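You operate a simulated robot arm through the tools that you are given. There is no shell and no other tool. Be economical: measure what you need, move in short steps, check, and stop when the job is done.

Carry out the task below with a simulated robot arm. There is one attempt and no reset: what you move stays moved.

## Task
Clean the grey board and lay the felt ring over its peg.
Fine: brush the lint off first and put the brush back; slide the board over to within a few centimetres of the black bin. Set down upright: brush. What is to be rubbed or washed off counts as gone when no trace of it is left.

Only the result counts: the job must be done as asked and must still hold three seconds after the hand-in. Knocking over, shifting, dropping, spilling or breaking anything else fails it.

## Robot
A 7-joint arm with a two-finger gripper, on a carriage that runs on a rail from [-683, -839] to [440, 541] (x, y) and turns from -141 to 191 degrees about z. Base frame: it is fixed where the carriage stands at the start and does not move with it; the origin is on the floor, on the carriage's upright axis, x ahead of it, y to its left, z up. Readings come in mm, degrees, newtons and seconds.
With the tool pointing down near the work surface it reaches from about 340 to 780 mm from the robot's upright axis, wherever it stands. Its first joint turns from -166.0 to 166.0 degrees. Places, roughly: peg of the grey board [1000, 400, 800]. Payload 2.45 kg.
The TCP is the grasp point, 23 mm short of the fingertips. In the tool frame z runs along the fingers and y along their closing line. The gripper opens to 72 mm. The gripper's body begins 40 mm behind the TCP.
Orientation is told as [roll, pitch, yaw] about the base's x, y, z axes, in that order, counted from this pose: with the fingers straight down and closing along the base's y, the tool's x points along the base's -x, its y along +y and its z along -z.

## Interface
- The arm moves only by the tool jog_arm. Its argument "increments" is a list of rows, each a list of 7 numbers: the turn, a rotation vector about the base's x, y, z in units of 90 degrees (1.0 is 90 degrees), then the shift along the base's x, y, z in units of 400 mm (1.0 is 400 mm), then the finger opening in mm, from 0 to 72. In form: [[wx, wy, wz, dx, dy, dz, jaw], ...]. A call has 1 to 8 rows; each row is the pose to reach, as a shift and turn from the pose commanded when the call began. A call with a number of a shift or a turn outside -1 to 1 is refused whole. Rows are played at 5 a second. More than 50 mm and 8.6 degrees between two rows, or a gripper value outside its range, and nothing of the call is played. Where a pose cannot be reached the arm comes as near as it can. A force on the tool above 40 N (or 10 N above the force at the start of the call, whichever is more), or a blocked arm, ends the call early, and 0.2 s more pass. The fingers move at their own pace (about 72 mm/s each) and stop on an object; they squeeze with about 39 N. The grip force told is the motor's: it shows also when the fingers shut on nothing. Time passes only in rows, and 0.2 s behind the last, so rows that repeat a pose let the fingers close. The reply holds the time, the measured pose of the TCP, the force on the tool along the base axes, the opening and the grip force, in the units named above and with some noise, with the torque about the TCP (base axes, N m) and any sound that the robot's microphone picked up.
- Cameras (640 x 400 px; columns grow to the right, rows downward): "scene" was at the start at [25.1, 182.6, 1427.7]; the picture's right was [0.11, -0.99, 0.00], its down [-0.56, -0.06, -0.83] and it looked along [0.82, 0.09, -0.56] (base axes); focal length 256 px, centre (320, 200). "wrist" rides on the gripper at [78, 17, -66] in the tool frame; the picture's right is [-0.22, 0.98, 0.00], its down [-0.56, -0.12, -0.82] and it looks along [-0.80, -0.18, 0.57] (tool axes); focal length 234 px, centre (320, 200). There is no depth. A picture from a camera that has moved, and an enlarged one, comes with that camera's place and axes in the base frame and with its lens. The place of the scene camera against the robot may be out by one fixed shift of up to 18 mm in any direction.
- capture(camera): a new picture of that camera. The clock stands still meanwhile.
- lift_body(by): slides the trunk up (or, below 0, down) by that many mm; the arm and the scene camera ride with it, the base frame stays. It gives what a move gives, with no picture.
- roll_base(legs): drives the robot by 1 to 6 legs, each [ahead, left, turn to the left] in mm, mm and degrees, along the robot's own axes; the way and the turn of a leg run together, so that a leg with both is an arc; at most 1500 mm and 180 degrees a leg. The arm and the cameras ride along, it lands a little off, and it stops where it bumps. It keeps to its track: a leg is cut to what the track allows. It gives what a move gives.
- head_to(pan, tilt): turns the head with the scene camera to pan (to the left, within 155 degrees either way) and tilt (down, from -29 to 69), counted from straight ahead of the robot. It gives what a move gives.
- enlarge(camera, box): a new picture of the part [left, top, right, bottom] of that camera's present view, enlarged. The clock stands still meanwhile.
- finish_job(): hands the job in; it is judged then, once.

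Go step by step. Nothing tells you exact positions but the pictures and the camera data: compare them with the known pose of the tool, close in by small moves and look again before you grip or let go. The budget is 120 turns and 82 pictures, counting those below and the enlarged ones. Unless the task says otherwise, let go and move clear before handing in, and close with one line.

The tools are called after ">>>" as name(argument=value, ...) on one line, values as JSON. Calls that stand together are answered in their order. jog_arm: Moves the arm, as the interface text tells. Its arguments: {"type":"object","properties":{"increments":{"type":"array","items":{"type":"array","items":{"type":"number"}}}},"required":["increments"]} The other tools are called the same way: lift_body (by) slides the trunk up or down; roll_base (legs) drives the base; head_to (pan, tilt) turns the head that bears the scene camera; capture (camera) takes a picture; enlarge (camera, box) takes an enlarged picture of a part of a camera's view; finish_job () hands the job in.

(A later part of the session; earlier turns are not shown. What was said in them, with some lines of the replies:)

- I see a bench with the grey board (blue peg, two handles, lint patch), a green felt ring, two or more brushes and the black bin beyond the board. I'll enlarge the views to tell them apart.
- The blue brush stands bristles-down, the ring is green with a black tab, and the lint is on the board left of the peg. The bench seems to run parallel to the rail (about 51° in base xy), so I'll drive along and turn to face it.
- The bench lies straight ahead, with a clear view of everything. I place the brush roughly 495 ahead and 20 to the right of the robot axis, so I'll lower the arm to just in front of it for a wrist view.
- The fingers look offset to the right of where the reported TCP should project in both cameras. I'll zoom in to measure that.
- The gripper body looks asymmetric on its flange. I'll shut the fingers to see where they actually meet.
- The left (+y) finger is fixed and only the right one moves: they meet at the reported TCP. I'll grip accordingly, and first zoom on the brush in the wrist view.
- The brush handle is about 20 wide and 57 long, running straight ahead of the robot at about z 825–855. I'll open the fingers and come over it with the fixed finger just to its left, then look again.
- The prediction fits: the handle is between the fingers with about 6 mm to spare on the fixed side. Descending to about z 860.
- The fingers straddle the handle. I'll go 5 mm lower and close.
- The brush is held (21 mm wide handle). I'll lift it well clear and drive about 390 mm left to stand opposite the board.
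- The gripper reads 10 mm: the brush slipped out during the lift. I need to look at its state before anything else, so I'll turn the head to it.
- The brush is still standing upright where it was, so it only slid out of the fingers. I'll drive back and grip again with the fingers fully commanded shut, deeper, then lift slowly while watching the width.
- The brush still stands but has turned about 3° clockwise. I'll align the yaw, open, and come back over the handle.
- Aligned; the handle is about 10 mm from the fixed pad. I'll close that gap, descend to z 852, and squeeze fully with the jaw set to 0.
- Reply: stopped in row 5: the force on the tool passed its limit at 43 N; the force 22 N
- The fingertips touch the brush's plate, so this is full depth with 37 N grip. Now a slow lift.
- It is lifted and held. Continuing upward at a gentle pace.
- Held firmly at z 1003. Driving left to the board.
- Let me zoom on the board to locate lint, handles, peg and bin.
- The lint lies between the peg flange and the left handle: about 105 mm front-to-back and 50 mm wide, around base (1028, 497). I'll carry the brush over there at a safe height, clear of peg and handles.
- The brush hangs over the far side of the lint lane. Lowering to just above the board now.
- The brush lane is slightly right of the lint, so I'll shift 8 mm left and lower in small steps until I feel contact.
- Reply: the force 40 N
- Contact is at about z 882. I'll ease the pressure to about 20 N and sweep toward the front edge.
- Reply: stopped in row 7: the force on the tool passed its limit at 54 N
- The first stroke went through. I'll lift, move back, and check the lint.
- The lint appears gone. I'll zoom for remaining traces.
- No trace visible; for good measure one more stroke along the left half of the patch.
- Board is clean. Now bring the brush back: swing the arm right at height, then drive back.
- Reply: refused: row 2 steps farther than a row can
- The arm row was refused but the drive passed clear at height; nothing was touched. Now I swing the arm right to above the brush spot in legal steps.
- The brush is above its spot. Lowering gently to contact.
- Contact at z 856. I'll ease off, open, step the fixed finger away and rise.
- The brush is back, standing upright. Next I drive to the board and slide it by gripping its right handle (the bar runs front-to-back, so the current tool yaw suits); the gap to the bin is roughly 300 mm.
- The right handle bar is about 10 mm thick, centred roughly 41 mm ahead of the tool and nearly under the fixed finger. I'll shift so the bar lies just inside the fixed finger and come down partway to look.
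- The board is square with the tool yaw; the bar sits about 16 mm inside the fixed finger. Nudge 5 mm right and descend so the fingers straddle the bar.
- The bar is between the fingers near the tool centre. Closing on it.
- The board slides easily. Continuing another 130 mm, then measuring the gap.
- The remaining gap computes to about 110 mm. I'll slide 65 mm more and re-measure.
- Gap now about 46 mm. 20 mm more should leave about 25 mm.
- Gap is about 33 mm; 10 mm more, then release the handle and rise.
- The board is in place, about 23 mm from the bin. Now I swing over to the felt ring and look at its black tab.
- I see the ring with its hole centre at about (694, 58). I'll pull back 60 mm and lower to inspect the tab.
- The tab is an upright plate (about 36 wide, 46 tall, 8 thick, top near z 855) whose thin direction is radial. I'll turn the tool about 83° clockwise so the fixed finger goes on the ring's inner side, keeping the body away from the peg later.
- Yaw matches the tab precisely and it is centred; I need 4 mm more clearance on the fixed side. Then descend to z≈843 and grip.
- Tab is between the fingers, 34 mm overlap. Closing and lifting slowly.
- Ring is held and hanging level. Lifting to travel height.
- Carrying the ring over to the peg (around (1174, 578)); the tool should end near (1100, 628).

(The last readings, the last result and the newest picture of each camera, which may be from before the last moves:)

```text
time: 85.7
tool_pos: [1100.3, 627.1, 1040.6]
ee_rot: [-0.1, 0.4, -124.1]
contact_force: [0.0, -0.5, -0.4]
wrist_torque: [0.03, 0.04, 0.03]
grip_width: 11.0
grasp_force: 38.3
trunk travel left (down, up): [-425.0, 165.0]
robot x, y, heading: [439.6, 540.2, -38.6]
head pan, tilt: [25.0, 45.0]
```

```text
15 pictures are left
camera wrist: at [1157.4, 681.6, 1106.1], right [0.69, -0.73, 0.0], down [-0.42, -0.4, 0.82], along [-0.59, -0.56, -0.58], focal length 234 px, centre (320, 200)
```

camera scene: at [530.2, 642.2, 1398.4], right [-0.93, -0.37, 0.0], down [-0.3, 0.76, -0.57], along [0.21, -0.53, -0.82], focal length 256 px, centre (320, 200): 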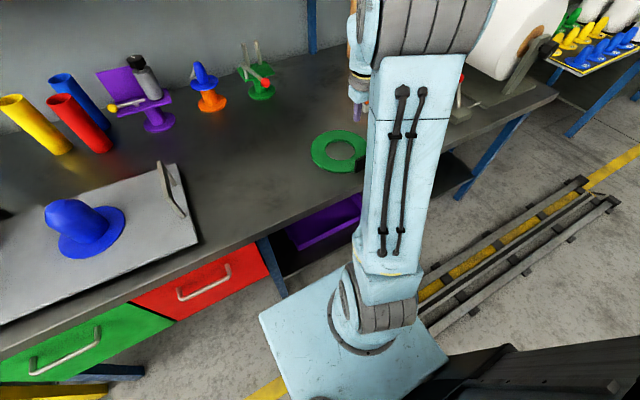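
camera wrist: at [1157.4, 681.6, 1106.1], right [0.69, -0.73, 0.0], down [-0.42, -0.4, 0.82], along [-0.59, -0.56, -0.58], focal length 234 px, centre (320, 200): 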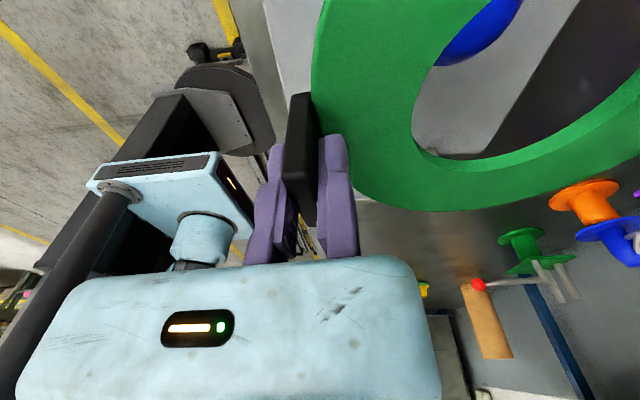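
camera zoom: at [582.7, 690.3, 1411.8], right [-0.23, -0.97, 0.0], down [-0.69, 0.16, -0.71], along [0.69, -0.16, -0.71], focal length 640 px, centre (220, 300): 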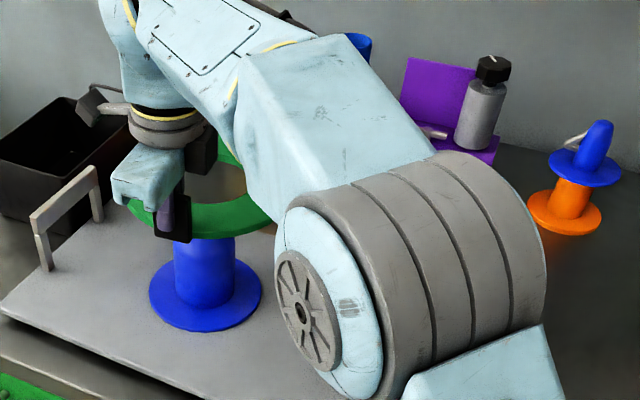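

Ring and peg line up within a few mm in both views (hole clearance is about 17 mm); I'll shift 4 mm outward and start lowering, then check.

>>> jog_arm(increments=[[0, 0, 0, 0.0083, -0.0056, 0, 0], [0, 0, 0, 0.0083, -0.0056, -0.05, 0], [0, 0, 0, 0.0083, -0.0056, -0.1, 0], [0, 0, 0, 0.0083, -0.0056, -0.14, 0]])

>>> capture(camera="wrist")

>>> enlarge(camera="scene", box=[270, 120, 390, 230])

```text
time: 86.7
tool_pos: [1102.9, 625.6, 987.5]
ee_rot: [0.0, 0.4, -124.0]
contact_force: [0.2, 0.0, -0.3]
wrist_torque: [0.02, 0.06, -0.02]
grip_width: 10.8
grasp_force: 37.9
trunk travel left (down, up): [-425.0, 165.0]
robot x, y, heading: [437.4, 536.1, -38.6]
head pan, tilt: [25.0, 45.0]
```

```text
14 pictures are left
camera wrist: at [1160.3, 680.0, 1051.7], right [0.69, -0.73, 0.0], down [-0.42, -0.4, 0.82], along [-0.59, -0.56, -0.58], focal length 234 px, centre (320, 200)
```

wrist: 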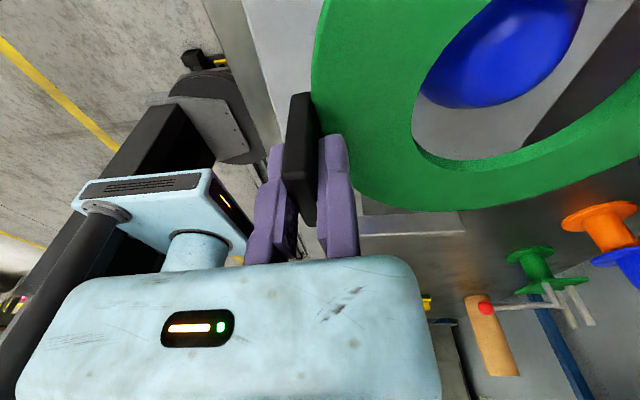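

```text
3.64 times, centred on (330, 175) of scene
camera zoom: at [582.8, 690.3, 1411.8], right [-0.23, -0.97, 0.0], down [-0.69, 0.16, -0.71], along [0.69, -0.16, -0.71], focal length 931 px, centre (284, 291)
```

zoom: 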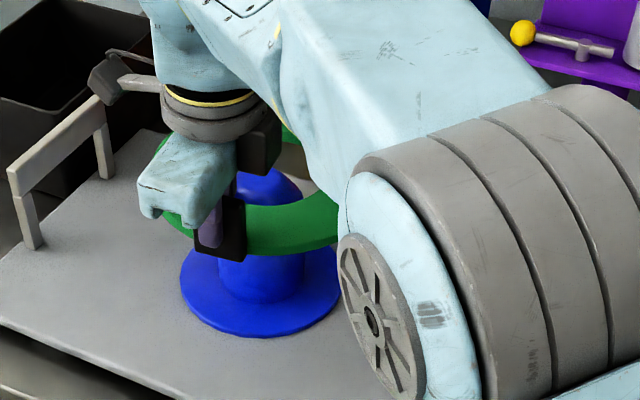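

The peg sits well inside the hole. Lowering further in steps with force watch.

>>> jog_arm(increments=[[0, 0, 0, 0, 0, -0.04, 0], [0, 0, 0, 0, 0, -0.08, 0], [0, 0, 0, 0, 0, -0.12, 0]])

>>> capture(camera="wrist")

```text
time: 87.5
tool_pos: [1103.4, 624.6, 937.6]
ee_rot: [0.0, 0.4, -123.9]
contact_force: [-0.6, -1.5, -0.5]
wrist_torque: [0.06, 0.03, 0.0]
grip_width: 10.7
grasp_force: 37.0
trunk travel left (down, up): [-425.0, 165.0]
robot x, y, heading: [436.8, 543.4, -38.7]
head pan, tilt: [25.0, 45.0]
```

```text
12 pictures are left
camera wrist: at [1160.9, 679.4, 1003.0], right [0.69, -0.73, 0.0], down [-0.42, -0.4, 0.82], along [-0.59, -0.56, -0.58], focal length 234 px, centre (320, 200)
```

wrist: 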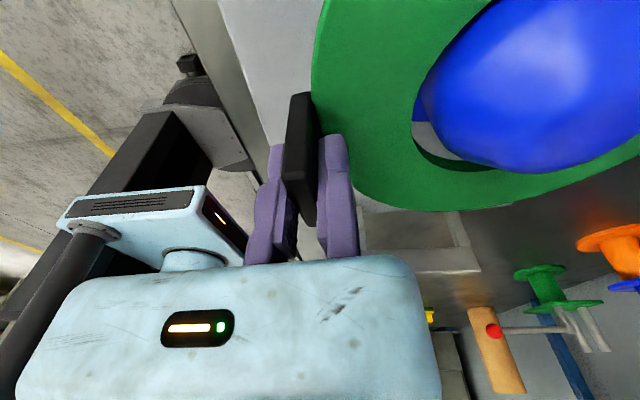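

>>> enlarge(camera="scene", box=[290, 140, 370, 220])

>>> enlarge(camera="wrist", box=[380, 0, 640, 200])

```text
5.00 times, centred on (330, 180) of scene
camera zoom: at [582.8, 690.3, 1411.8], right [-0.23, -0.97, 0.0], down [-0.69, 0.16, -0.71], along [0.69, -0.16, -0.71], focal length 1280 px, centre (270, 300)
```

zoom: 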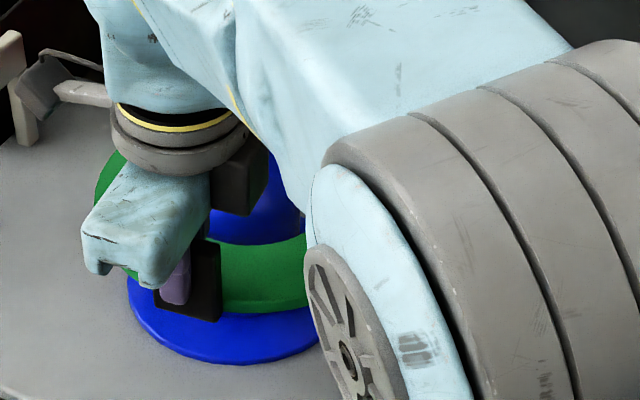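

```text
2.00 times, centred on (510, 100) of wrist
camera zoom: at [1160.9, 679.4, 1003.0], right [0.69, -0.73, 0.0], down [-0.42, -0.4, 0.82], along [-0.59, -0.56, -0.58], focal length 468 px, centre (-60, 400)
```

zoom: 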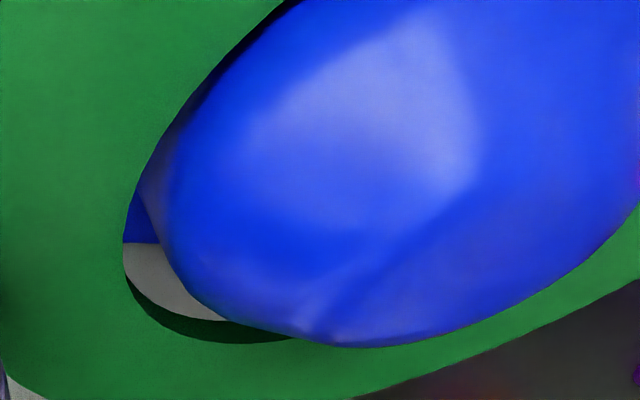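

The clearance is about 9 mm all around; my estimates put the peg about 5 mm left and 2 mm beyond the hole centre. I'll correct by that and lower in small steps, watching side forces.

>>> jog_arm(increments=[[0, 0, 0, 0.011, 0.0075, 0, 0], [0, 0, 0, 0.011, 0.0075, -0.015, 0], [0, 0, 0, 0.011, 0.0075, -0.03, 0], [0, 0, 0, 0.011, 0.0075, -0.045, 0]])

>>> enlarge(camera="wrist", box=[380, 0, 640, 200])

```text
time: 88.5
tool_pos: [1108.0, 628.3, 919.4]
ee_rot: [0.0, 0.5, -124.1]
contact_force: [-0.2, -0.8, -0.8]
wrist_torque: [0.01, 0.03, -0.01]
grip_width: 10.8
grasp_force: 38.2
trunk travel left (down, up): [-425.0, 165.0]
robot x, y, heading: [440.8, 540.6, -38.6]
head pan, tilt: [25.0, 45.0]
```

```text
2.00 times, centred on (510, 100) of wrist
camera zoom: at [1165.6, 682.3, 984.2], right [0.69, -0.73, 0.0], down [-0.42, -0.4, 0.82], along [-0.59, -0.56, -0.58], focal length 468 px, centre (-60, 400)
```

zoom: 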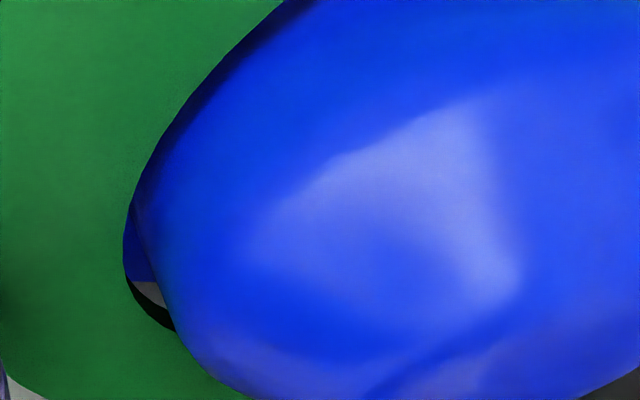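

No contact force, and the side gap is good. Continuing down.

>>> jog_arm(increments=[[0, 0, 0, 0, 0, -0.015, 0], [0, 0, 0, 0, 0, -0.03, 0], [0, 0, 0, 0, 0, -0.045, 0], [0, 0, 0, 0, 0, -0.06, 0]])

```text
time: 89.5
tool_pos: [1107.8, 628.7, 894.2]
ee_rot: [0.0, 0.5, -124.0]
contact_force: [-0.7, 0.2, -0.4]
wrist_torque: [0.04, 0.02, 0.0]
grip_width: 11.1
grasp_force: 38.0
trunk travel left (down, up): [-425.0, 165.0]
robot x, y, heading: [438.8, 537.0, -38.7]
head pan, tilt: [25.0, 45.0]
```

Still free; the ring is around the peg now. Lowering until it touches the flange.

>>> jog_arm(increments=[[0, 0, 0, 0, 0, -0.0125, 0], [0, 0, 0, 0, 0, -0.025, 0], [0, 0, 0, 0, 0, -0.0325, 0], [0, 0, 0, 0, 0, -0.0375, 0], [0, 0, 0, 0, 0, -0.0425, 0]])

>>> enlarge(camera="scene", box=[280, 130, 380, 230])

```text
time: 90.7
tool_pos: [1107.2, 629.4, 877.1]
ee_rot: [0.0, 0.4, -124.0]
contact_force: [0.5, 0.3, 0.2]
wrist_torque: [0.04, 0.01, -0.02]
grip_width: 10.9
grasp_force: 37.9
trunk travel left (down, up): [-425.0, 165.0]
robot x, y, heading: [435.0, 536.6, -38.7]
head pan, tilt: [25.0, 45.0]
```

```text
4.00 times, centred on (330, 180) of scene
camera zoom: at [582.8, 690.3, 1411.8], right [-0.23, -0.97, 0.0], down [-0.69, 0.16, -0.71], along [0.69, -0.16, -0.71], focal length 1024 px, centre (280, 280)
```

zoom: 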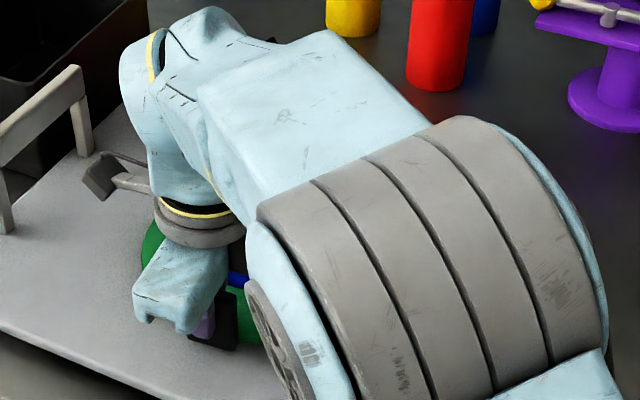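

>>> jog_arm(increments=[[0, 0, 0, 0, 0, -0.0035, 0], [0, 0, 0, 0, 0, -0.007, 0], [0, 0, 0, 0, 0, -0.0105, 0], [0, 0, 0, 0, 0, -0.014, 0]])

```text
time: 91.7
tool_pos: [1108.1, 628.6, 874.3]
ee_rot: [0.1, 0.5, -123.9]
contact_force: [2.3, -0.3, 12.7]
wrist_torque: [-0.31, -0.2, 0.06]
grip_width: 10.8
grasp_force: 38.4
trunk travel left (down, up): [-425.0, 165.0]
robot x, y, heading: [439.5, 540.8, -38.7]
head pan, tilt: [25.0, 45.0]
```

The ring rests on the flange (12.7 N). Ease off, open, step clear and rise.

>>> jog_arm(increments=[[0, 0, 0, 0, 0, 0.004, 0], [0, 0, 0, 0, 0, 0.004, 20], [0, 0, 0, 0, 0, 0.004, 35], [0, 0, 0, 0.0083, -0.0056, 0.006, 40], [0, 0, 0, 0.0083, -0.0056, 0.05, 40], [0, 0, 0, 0.0083, -0.0056, 0.13, 40], [0, 0, 0, 0.0083, -0.0056, 0.23, 40], [0, 0, 0, 0.0083, -0.0056, 0.34, 40]])

>>> capture(camera="wrist")

```text
time: 93.5
tool_pos: [1109.9, 624.3, 1010.8]
ee_rot: [-0.1, 0.5, -123.9]
contact_force: [0.1, -0.9, -0.2]
wrist_torque: [-0.01, 0.01, 0.01]
grip_width: 40.0
grasp_force: 0.0
trunk travel left (down, up): [-425.0, 165.0]
robot x, y, heading: [439.1, 540.1, -38.6]
head pan, tilt: [25.0, 45.0]
```

```text
7 pictures are left
camera wrist: at [1168.1, 678.1, 1075.2], right [0.69, -0.73, 0.0], down [-0.42, -0.4, 0.82], along [-0.59, -0.56, -0.58], focal length 234 px, centre (320, 200)
```

wrist: 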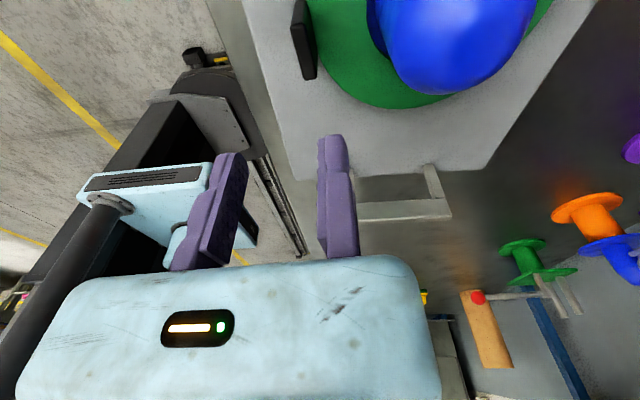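

The ring lies around the peg. I'll retract the arm to the right and check the whole scene.

>>> jog_arm(increments=[[0, 0, 0, -0.03, -0.02, 0.08, 40], [0, 0, 0, -0.1, -0.08, 0.1, 40], [0, 0, 0, -0.18, -0.14, 0.1, 40], [0, 0, 0, -0.26, -0.2, 0.1, 40], [0, 0, 0, -0.34, -0.26, 0.1, 40], [0, 0, 0, -0.42, -0.33, 0.1, 40], [0, 0, 0, -0.48, -0.42, 0.1, 40], [0, 0, 0, -0.53, -0.52, 0.1, 40]])

>>> capture(camera="scene")

>>> enlarge(camera="scene", box=[230, 90, 430, 230])

```text
time: 95.3
tool_pos: [899.6, 415.2, 1050.3]
ee_rot: [0.0, 0.4, -123.9]
contact_force: [0.2, 0.7, -0.6]
wrist_torque: [-0.02, 0.03, 0.02]
grip_width: 40.0
grasp_force: 0.1
trunk travel left (down, up): [-425.0, 165.0]
robot x, y, heading: [437.5, 539.3, -38.3]
head pan, tilt: [25.0, 45.0]
```

```text
6 pictures are left
camera scene: at [582.7, 690.6, 1411.8], right [-0.23, -0.97, 0.0], down [-0.69, 0.16, -0.71], along [0.69, -0.16, -0.71], focal length 256 px, centre (320, 200)
```

scene: 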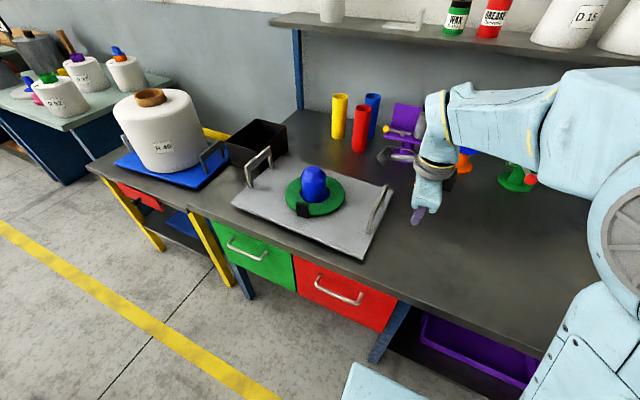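

```text
2.86 times, centred on (330, 160) of scene
camera zoom: at [582.7, 690.6, 1411.8], right [-0.23, -0.97, 0.0], down [-0.69, 0.16, -0.71], along [0.69, -0.16, -0.71], focal length 731 px, centre (291, 314)
```

zoom: 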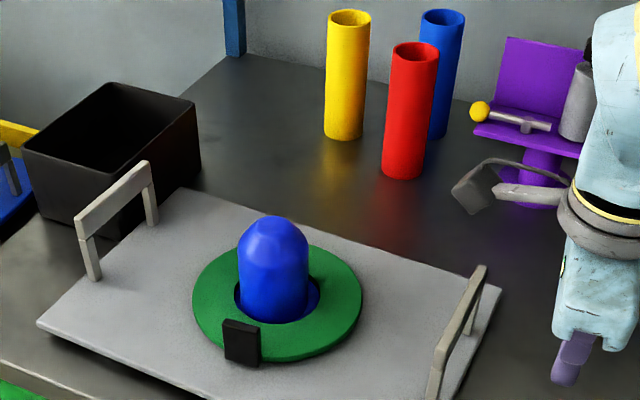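

The ring is properly around the peg. One close look at the board–bin gap and a check on the brush before handing in.

>>> enlarge(camera="scene", box=[230, 120, 310, 200])

>>> head_to(pan=-20, tilt=45)

>>> capture(camera="scene")

```text
5.00 times, centred on (270, 160) of scene
camera zoom: at [582.7, 690.6, 1411.8], right [-0.23, -0.97, 0.0], down [-0.69, 0.16, -0.71], along [0.69, -0.16, -0.71], focal length 1280 px, centre (570, 400)
```

zoom: 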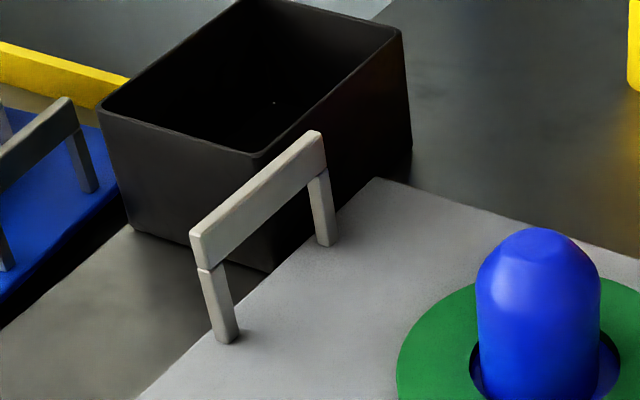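

```text
time: 96.4
tool_pos: [899.8, 417.7, 1049.7]
ee_rot: [0.1, 0.3, -124.0]
contact_force: [-0.1, 0.4, -0.6]
wrist_torque: [0.0, -0.02, -0.02]
grip_width: 40.4
grasp_force: 0.0
trunk travel left (down, up): [-425.0, 165.0]
robot x, y, heading: [440.5, 537.8, -38.5]
head pan, tilt: [-20.0, 45.0]
```

```text
3 pictures are left
camera scene: at [546.3, 640.0, 1411.8], right [-0.85, -0.52, 0.0], down [-0.37, 0.6, -0.71], along [0.37, -0.6, -0.71], focal length 256 px, centre (320, 200)
```

scene: 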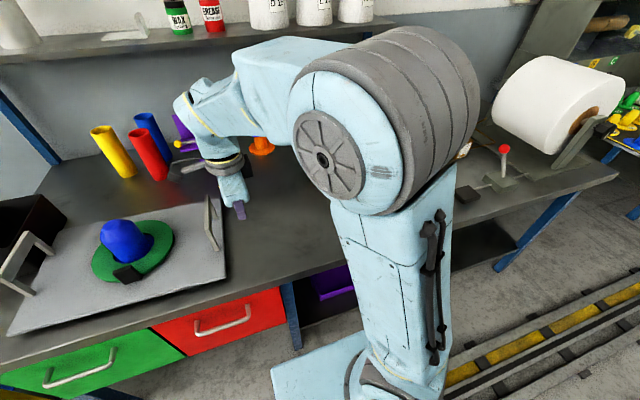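

The board is clean and stands about 2 cm from the untouched bin, and the ring lies over its peg. The brush was upright at its old place when I last saw it during the ring pick-up. The arm is clear of everything, so I'm handing in.

>>> finish_job()

```text
The job is handed in.
```

The job is handed in: the lint is off the board, the brush is back upright, the board stands about 2 cm from the black bin, and the felt ring lies over its peg.
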